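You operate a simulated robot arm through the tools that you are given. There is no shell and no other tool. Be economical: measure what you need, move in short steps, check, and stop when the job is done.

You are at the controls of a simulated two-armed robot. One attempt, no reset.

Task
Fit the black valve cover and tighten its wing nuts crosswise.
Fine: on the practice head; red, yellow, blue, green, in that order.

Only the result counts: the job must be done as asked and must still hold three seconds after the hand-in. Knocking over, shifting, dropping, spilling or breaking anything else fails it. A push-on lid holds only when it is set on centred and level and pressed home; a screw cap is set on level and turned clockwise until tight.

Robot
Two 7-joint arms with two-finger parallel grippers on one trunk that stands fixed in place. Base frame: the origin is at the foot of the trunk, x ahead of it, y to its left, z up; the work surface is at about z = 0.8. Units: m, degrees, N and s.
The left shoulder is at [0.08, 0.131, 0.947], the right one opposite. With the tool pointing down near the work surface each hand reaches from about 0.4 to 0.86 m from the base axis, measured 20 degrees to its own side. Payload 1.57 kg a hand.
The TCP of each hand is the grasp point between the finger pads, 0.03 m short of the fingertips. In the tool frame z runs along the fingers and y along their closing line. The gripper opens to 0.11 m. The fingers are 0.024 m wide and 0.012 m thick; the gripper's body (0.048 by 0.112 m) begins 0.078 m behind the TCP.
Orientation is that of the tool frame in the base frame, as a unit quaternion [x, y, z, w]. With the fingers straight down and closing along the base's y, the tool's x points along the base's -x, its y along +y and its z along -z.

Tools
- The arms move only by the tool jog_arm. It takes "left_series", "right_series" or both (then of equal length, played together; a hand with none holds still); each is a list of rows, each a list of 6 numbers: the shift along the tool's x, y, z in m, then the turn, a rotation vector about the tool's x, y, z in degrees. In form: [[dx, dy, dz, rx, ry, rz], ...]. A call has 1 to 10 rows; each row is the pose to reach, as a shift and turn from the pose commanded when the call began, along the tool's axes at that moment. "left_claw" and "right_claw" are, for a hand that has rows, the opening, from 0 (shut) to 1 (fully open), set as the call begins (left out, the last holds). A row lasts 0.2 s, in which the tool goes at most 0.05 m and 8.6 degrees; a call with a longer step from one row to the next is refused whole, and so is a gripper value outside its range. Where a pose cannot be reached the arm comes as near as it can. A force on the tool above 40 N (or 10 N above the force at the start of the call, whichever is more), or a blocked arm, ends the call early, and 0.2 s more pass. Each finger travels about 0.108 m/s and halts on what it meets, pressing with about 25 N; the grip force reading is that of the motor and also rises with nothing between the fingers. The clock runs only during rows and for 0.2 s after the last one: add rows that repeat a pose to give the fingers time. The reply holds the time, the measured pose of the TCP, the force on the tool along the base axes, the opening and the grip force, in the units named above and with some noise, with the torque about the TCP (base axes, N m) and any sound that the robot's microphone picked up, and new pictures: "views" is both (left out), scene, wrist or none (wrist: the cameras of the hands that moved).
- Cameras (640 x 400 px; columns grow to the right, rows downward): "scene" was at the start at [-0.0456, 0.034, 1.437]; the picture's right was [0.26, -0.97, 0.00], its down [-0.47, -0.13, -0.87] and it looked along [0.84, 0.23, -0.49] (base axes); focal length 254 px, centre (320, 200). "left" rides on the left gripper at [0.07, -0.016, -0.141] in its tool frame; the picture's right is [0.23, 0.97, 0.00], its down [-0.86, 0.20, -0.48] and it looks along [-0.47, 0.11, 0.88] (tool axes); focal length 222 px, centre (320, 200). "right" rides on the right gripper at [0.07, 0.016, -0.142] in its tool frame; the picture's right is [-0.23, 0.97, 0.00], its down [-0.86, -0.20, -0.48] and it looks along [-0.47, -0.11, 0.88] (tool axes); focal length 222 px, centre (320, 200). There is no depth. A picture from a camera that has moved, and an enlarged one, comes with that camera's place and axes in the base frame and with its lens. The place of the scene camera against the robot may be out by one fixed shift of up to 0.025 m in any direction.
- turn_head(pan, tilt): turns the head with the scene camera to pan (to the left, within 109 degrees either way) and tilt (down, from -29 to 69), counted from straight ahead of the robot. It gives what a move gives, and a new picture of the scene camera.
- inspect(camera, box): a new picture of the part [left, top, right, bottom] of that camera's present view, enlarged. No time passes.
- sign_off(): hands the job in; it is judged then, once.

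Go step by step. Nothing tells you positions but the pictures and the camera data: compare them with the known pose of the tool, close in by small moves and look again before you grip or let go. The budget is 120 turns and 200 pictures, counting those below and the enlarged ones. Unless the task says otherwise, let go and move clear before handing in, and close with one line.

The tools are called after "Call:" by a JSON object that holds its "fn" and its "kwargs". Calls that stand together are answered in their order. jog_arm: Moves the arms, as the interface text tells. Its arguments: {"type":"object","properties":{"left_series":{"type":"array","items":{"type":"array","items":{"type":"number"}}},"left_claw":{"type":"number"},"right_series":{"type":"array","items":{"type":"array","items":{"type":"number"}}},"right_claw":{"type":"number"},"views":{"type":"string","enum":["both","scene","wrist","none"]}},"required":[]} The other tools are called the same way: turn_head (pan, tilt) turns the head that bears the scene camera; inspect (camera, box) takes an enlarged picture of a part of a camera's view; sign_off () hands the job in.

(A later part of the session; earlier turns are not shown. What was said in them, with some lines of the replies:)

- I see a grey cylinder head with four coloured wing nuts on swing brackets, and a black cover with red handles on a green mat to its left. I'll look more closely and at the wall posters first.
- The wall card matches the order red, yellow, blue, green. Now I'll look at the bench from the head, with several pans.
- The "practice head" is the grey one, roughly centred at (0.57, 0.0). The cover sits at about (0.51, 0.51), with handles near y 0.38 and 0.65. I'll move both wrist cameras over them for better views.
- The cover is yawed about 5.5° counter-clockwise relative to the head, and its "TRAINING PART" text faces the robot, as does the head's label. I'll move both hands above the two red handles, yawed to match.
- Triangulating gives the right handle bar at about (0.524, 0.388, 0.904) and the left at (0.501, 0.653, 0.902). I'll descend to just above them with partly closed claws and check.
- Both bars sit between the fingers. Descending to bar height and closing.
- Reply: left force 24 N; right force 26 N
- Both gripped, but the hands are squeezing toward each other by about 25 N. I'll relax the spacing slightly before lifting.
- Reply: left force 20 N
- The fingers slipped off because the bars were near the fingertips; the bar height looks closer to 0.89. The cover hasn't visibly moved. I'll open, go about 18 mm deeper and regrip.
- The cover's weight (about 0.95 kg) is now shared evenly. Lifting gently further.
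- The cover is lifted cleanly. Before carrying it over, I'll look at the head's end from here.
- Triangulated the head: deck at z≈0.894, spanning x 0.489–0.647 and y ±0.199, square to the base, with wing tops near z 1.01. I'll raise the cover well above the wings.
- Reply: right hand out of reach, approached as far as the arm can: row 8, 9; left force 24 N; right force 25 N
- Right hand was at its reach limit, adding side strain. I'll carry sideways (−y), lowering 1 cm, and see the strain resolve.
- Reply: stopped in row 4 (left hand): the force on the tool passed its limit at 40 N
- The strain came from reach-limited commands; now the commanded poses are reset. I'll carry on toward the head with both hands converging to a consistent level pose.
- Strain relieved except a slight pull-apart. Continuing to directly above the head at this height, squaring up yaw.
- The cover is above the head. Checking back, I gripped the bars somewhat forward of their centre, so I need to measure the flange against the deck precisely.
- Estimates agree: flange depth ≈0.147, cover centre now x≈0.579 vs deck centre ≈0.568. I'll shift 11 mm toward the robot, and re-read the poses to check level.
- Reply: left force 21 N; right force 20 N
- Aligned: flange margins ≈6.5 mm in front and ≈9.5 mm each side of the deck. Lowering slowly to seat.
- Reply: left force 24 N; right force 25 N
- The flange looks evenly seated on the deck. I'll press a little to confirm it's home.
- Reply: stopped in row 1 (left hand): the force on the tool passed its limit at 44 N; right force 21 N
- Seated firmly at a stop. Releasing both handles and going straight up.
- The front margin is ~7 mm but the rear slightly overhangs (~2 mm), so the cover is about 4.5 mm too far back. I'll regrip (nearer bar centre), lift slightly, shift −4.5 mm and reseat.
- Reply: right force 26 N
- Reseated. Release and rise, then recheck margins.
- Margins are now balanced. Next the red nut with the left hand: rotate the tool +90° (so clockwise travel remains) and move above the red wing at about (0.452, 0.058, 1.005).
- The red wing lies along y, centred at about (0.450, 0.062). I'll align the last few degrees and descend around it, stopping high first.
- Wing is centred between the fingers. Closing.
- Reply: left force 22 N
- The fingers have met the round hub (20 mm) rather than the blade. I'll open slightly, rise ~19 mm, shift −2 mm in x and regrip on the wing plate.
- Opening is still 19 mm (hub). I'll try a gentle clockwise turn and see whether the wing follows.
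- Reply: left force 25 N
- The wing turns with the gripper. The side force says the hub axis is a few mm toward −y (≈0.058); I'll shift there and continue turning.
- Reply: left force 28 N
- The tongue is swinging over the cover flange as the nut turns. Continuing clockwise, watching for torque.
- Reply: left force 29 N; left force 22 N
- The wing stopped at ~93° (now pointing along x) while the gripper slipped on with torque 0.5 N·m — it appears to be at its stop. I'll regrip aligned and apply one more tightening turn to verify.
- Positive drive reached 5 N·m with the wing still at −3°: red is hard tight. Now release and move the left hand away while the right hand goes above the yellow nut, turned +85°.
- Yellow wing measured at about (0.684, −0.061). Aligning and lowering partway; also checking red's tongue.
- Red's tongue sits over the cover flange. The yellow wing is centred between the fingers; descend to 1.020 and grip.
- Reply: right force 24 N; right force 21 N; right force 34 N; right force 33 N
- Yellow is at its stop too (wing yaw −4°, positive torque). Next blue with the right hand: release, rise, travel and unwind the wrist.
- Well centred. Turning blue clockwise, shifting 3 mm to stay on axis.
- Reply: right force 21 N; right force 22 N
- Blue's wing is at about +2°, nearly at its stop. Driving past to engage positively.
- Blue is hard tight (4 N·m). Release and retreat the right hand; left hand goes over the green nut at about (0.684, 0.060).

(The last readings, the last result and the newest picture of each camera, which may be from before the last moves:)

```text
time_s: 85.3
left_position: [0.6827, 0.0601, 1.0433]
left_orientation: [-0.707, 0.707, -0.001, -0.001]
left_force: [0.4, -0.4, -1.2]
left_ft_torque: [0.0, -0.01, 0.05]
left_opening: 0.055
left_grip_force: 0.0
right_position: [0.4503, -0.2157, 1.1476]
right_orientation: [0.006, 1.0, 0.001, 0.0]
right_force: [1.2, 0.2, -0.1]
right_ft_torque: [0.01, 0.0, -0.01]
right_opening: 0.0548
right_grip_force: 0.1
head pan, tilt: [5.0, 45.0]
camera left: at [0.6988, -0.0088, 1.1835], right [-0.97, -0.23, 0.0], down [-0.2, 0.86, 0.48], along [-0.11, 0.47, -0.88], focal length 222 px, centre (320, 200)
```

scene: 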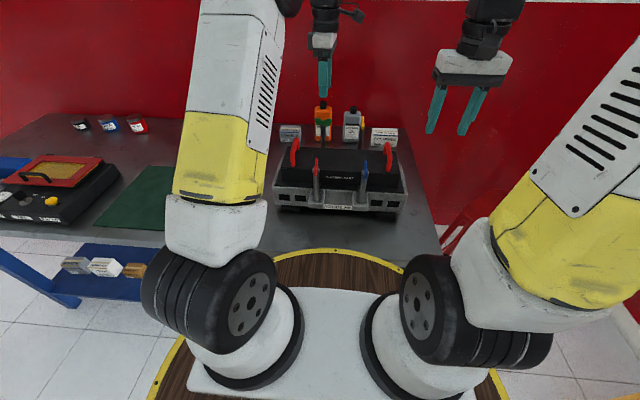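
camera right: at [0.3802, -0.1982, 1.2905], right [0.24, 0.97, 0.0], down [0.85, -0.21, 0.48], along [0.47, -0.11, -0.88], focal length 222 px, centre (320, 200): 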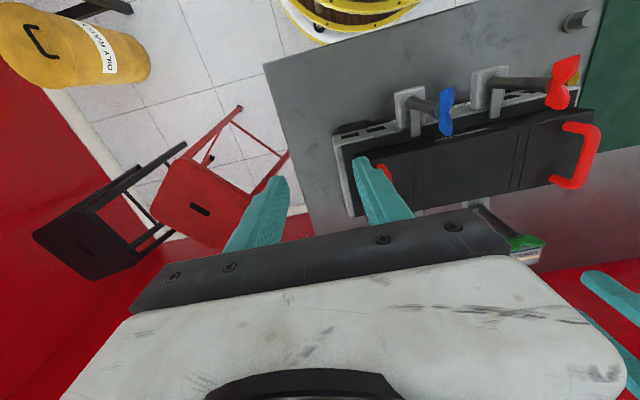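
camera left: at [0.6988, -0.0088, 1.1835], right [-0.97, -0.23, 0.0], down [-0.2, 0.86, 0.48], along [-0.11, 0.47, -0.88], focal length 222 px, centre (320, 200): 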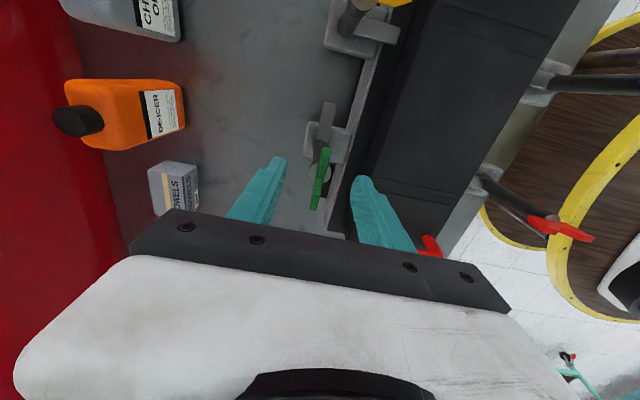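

Call:
{"fn": "jog_arm", "kwargs": {"left_series": [[-0.001, 0.0005, 0.011, 0, 0, 0], [-0.002, 0.001, 0.023, 0, 0, 0], [-0.002, 0.001, 0.023, 0, 0, 0]], "views": "none"}}

Call:
{"fn": "jog_arm", "kwargs": {"left_series": [[0, 0, 0, 0, 0, 0], [0, 0, 0, 0, 0, 0], [0, 0, 0, 0, 0, 0]], "left_claw": 0, "views": "wrist"}}

```text
time_s: 86.1
left_position: [0.6812, 0.0625, 1.0191]
left_orientation: [-0.706, 0.708, 0.0, 0.001]
left_force: [0.6, -0.1, 0.3]
left_ft_torque: [-0.01, 0.01, -0.02]
left_opening: 0.055
left_grip_force: 0.1
right_position: [0.4499, -0.2145, 1.1476]
right_orientation: [0.006, 1.0, 0.001, 0.0]
right_force: [-0.2, -0.9, 0.6]
right_ft_torque: [-0.04, 0.01, -0.02]
right_opening: 0.0551
right_grip_force: 0.1
head pan, tilt: [5.0, 45.0]
```

```text
time_s: 86.9
left_position: [0.6807, 0.0636, 1.0199]
left_orientation: [-0.707, 0.708, -0.001, 0.001]
left_force: [-0.3, 0.0, -1.5]
left_ft_torque: [0.03, 0.0, 0.0]
left_opening: 0.0197
left_grip_force: 33.6
right_position: [0.4503, -0.2156, 1.148]
right_orientation: [0.005, 1.0, 0.001, 0.001]
right_force: [-0.5, -0.9, 0.8]
right_ft_torque: [0.02, -0.01, -0.01]
right_opening: 0.0551
right_grip_force: 0.0
head pan, tilt: [5.0, 45.0]
camera left: at [0.6985, -0.0076, 1.1606], right [-0.97, -0.23, 0.0], down [-0.2, 0.86, 0.48], along [-0.11, 0.47, -0.88], focal length 222 px, centre (320, 200)
```

left: 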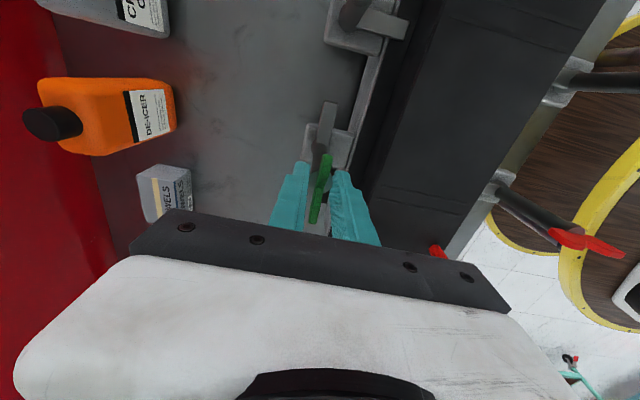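

Centred on the green hub. Turning clockwise.

Call:
{"fn": "jog_arm", "kwargs": {"left_series": [[0.0015, 0, 0, 0, 0, 0], [0.0015, 0, 0, 0, 0, 6], [0.0015, 0, 0, 0, 0, 12], [0.0015, 0, 0, 0, 0, 18], [0.0015, 0, 0, 0, 0, 24], [0.0015, 0, 0, 0, 0, 30], [0.0015, 0, 0, 0, 0, 36], [0.0015, 0, 0, 0, 0, 42], [0.0015, 0, 0, 0, 0, 48], [0.0015, 0, 0, 0, 0, 48]], "views": "wrist"}}

```text
time_s: 89.1
left_position: [0.6809, 0.0623, 1.0203]
left_orientation: [-0.357, 0.934, 0.0, 0.002]
left_force: [-3.3, 15.5, 0.4]
left_ft_torque: [-0.01, 0.41, 0.04]
left_opening: 0.0196
left_grip_force: 33.6
right_position: [0.4502, -0.2151, 1.1486]
right_orientation: [0.005, 1.0, 0.002, 0.0]
right_force: [-0.9, 0.1, 0.4]
right_ft_torque: [-0.01, 0.0, -0.04]
right_opening: 0.0553
right_grip_force: 0.0
head pan, tilt: [5.0, 45.0]
camera left: at [0.6413, 0.0032, 1.1604], right [-0.82, 0.57, 0.0], down [0.5, 0.72, 0.48], along [0.28, 0.39, -0.88], focal length 222 px, centre (320, 200)
```

left: 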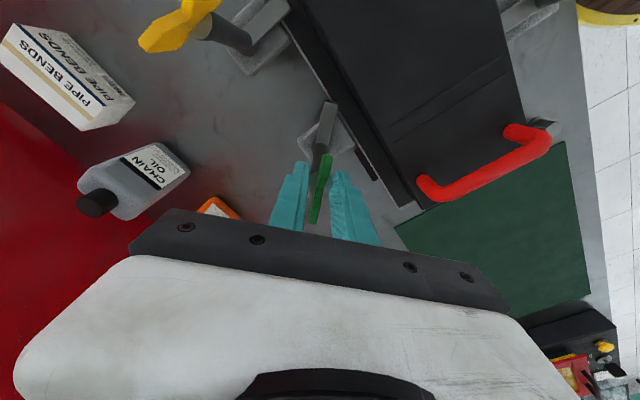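

Call:
{"fn": "jog_arm", "kwargs": {"left_series": [[0, 0.0013, 0, 0, 0, 0], [0, 0.0013, 0, 0, 0, 6], [0, 0.0013, 0, 0, 0, 12], [0, 0.0013, 0, 0, 0, 18], [0, 0.0013, 0, 0, 0, 24], [0, 0.0013, 0, 0, 0, 30], [0, 0.0013, 0, 0, 0, 36], [0, 0.0013, 0, 0, 0, 42], [0, 0.0013, 0, 0, 0, 48], [0, 0.0013, 0, 0, 0, 48]], "views": "none"}}

Call:
{"fn": "jog_arm", "kwargs": {"left_series": [[0, 0, 0, 0, 0, 6], [0, 0, 0, 0, 0, 12], [0, 0, 0, 0, 0, 18], [0, 0, 0, 0, 0, 24], [0, 0, 0, 0, 0, 30], [0, 0, 0, 0, 0, 36], [0, 0, 0, 0, 0, 39], [0, 0, 0, 0, 0, 39]], "views": "wrist"}}

```text
time_s: 91.3
left_position: [0.6806, 0.0613, 1.0191]
left_orientation: [0.054, 0.999, -0.001, 0.001]
left_force: [6.8, 13.6, 13.4]
left_ft_torque: [0.24, 0.1, 0.02]
left_opening: 0.0196
left_grip_force: 33.8
right_position: [0.4503, -0.2159, 1.1479]
right_orientation: [0.005, 1.0, 0.001, 0.0]
right_force: [0.1, -0.2, -0.6]
right_ft_torque: [-0.02, -0.01, -0.03]
right_opening: 0.0551
right_grip_force: 0.1
head pan, tilt: [5.0, 45.0]
```

```text
time_s: 93.1
left_position: [0.6806, 0.0618, 1.0201]
left_orientation: [0.383, 0.924, 0.001, 0.002]
left_force: [-0.3, 9.4, -3.3]
left_ft_torque: [0.32, 0.17, 3.46]
left_opening: 0.0317
left_grip_force: 40.5
right_position: [0.4502, -0.2146, 1.1468]
right_orientation: [0.005, 1.0, 0.001, 0.0]
right_force: [0.3, 0.7, -0.8]
right_ft_torque: [-0.03, -0.01, 0.0]
right_opening: 0.0549
right_grip_force: 0.1
head pan, tilt: [5.0, 45.0]
camera left: at [0.6212, 0.0997, 1.1602], right [0.53, 0.85, 0.0], down [0.74, -0.46, 0.48], along [0.41, -0.25, -0.88], focal length 222 px, centre (320, 200)
```

left: 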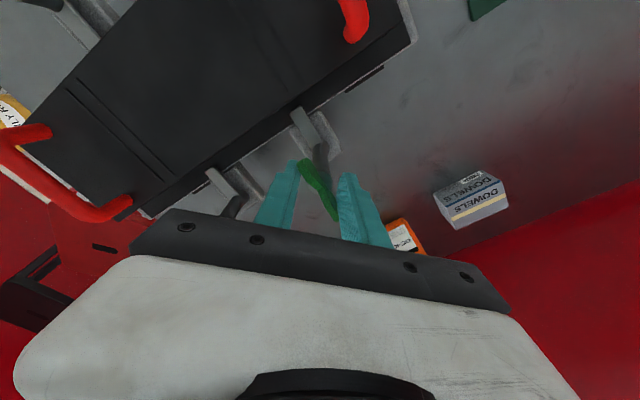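

Green is tight at 3.5 N·m with its tongue on the flange. Release, rise, retreat, then inspect everything.

Call:
{"fn": "jog_arm", "kwargs": {"left_series": [[0, 0, 0, 0, 0, 0], [0, 0, 0, 0, 0, -4], [0, 0, -0.03, 0, 0, -8], [0, 0, -0.07, 0, 0, -12], [0, 0, -0.11, 0, 0, -16], [0.036, 0.004, -0.13, 0, 0, -22], [0.072, 0.008, -0.14, 0, 0, -28], [0.11, 0.012, -0.14, 0, 0, -34], [0.15, 0.016, -0.14, 0, 0, -40], [0.191, 0.021, -0.14, 0, 0, -45]], "left_claw": 0.5, "views": "both"}}

Call:
{"fn": "inspect", "kwargs": {"camera": "scene", "box": [250, 100, 430, 225]}}

Call:
{"fn": "inspect", "kwargs": {"camera": "left", "box": [20, 40, 340, 240]}}

Call:
{"fn": "inspect", "kwargs": {"camera": "right", "box": [300, 30, 620, 230]}}

```text
time_s: 95.3
left_position: [0.5583, 0.2111, 1.1588]
left_orientation: [0.001, 1.0, -0.001, 0.002]
left_force: [0.0, 0.3, -0.2]
left_ft_torque: [0.02, 0.02, -0.03]
left_opening: 0.0552
left_grip_force: 0.1
right_position: [0.4506, -0.2161, 1.1488]
right_orientation: [0.005, 1.0, 0.0, 0.0]
right_force: [0.7, 0.1, 0.1]
right_ft_torque: [0.02, 0.04, -0.01]
right_opening: 0.0549
right_grip_force: 0.0
head pan, tilt: [5.0, 45.0]
camera left: at [0.4891, 0.1952, 1.2992], right [-0.23, 0.97, 0.0], down [0.85, 0.2, 0.48], along [0.47, 0.11, -0.88], focal length 222 px, centre (320, 200)
```

scene: 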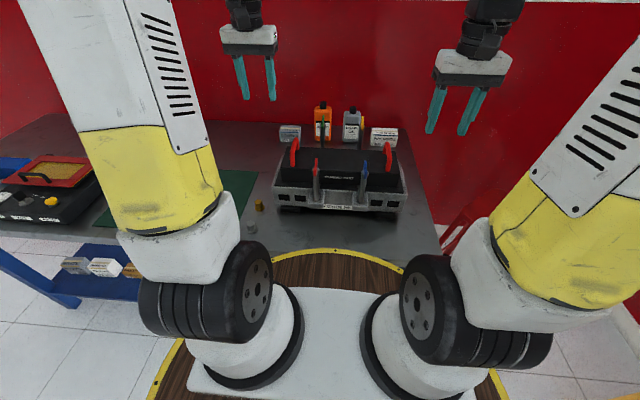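
left: 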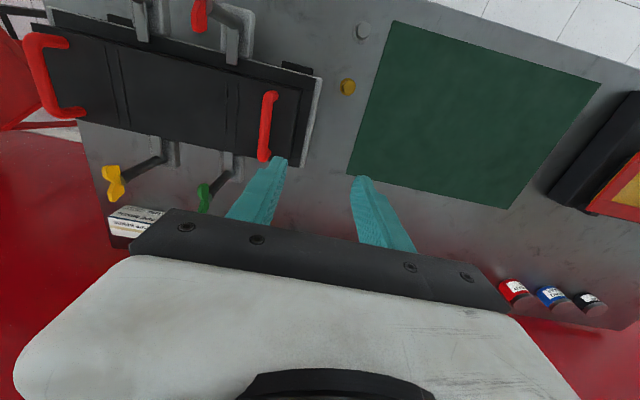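

```text
3.20 times, centred on (340, 162) of scene
camera zoom: at [-0.052, 0.0172, 1.4129], right [0.09, -1.0, 0.0], down [-0.7, -0.06, -0.71], along [0.7, 0.06, -0.71], focal length 814 px, centre (256, 320)
```

zoom: 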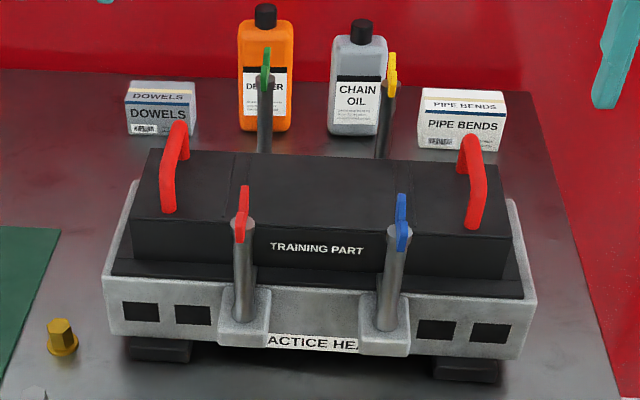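

```text
2.00 times, centred on (180, 140) of left
camera zoom: at [0.4891, 0.1952, 1.2992], right [-0.23, 0.97, 0.0], down [0.85, 0.2, 0.48], along [0.47, 0.11, -0.88], focal length 444 px, centre (600, 320)
```

zoom: 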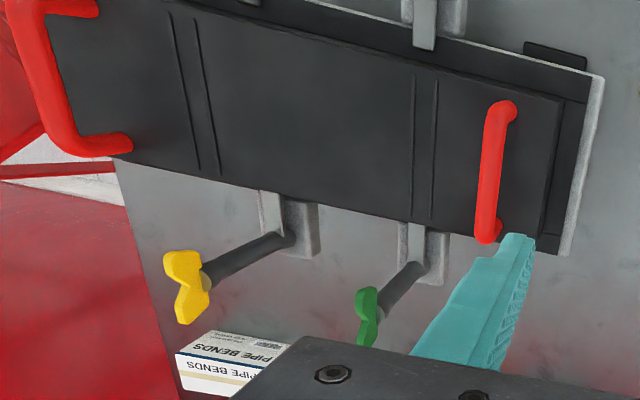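

```text
2.00 times, centred on (460, 130) of right
camera zoom: at [0.3806, -0.1986, 1.2902], right [0.24, 0.97, 0.0], down [0.85, -0.21, 0.48], along [0.47, -0.11, -0.88], focal length 444 px, centre (40, 340)
```

zoom: 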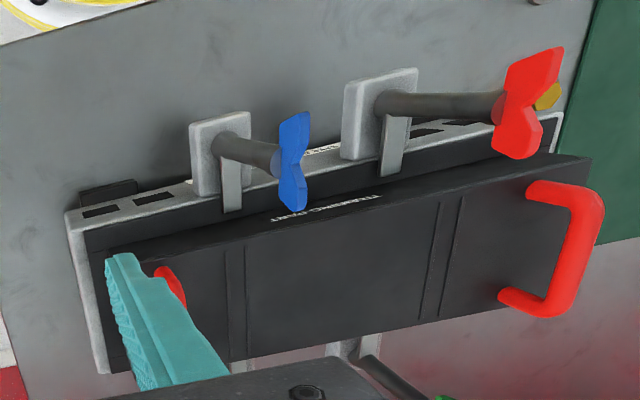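

The cover is seated and centred. All four wing nuts are at their stops with tongues over the flange, nothing else moved, and both hands are clear. Handing in.

Call:
{"fn": "sign_off", "kwargs": {}}

```text
The job is handed in.
```

The black valve cover is on the practice head, with its wing nuts tightened to their stops in the order red, yellow, blue, green, and the job is handed in. Yellow read a lower closing torque than the others, about 1 N·m against 3.5–5 N·m, but its wing had stopped at the same angle.
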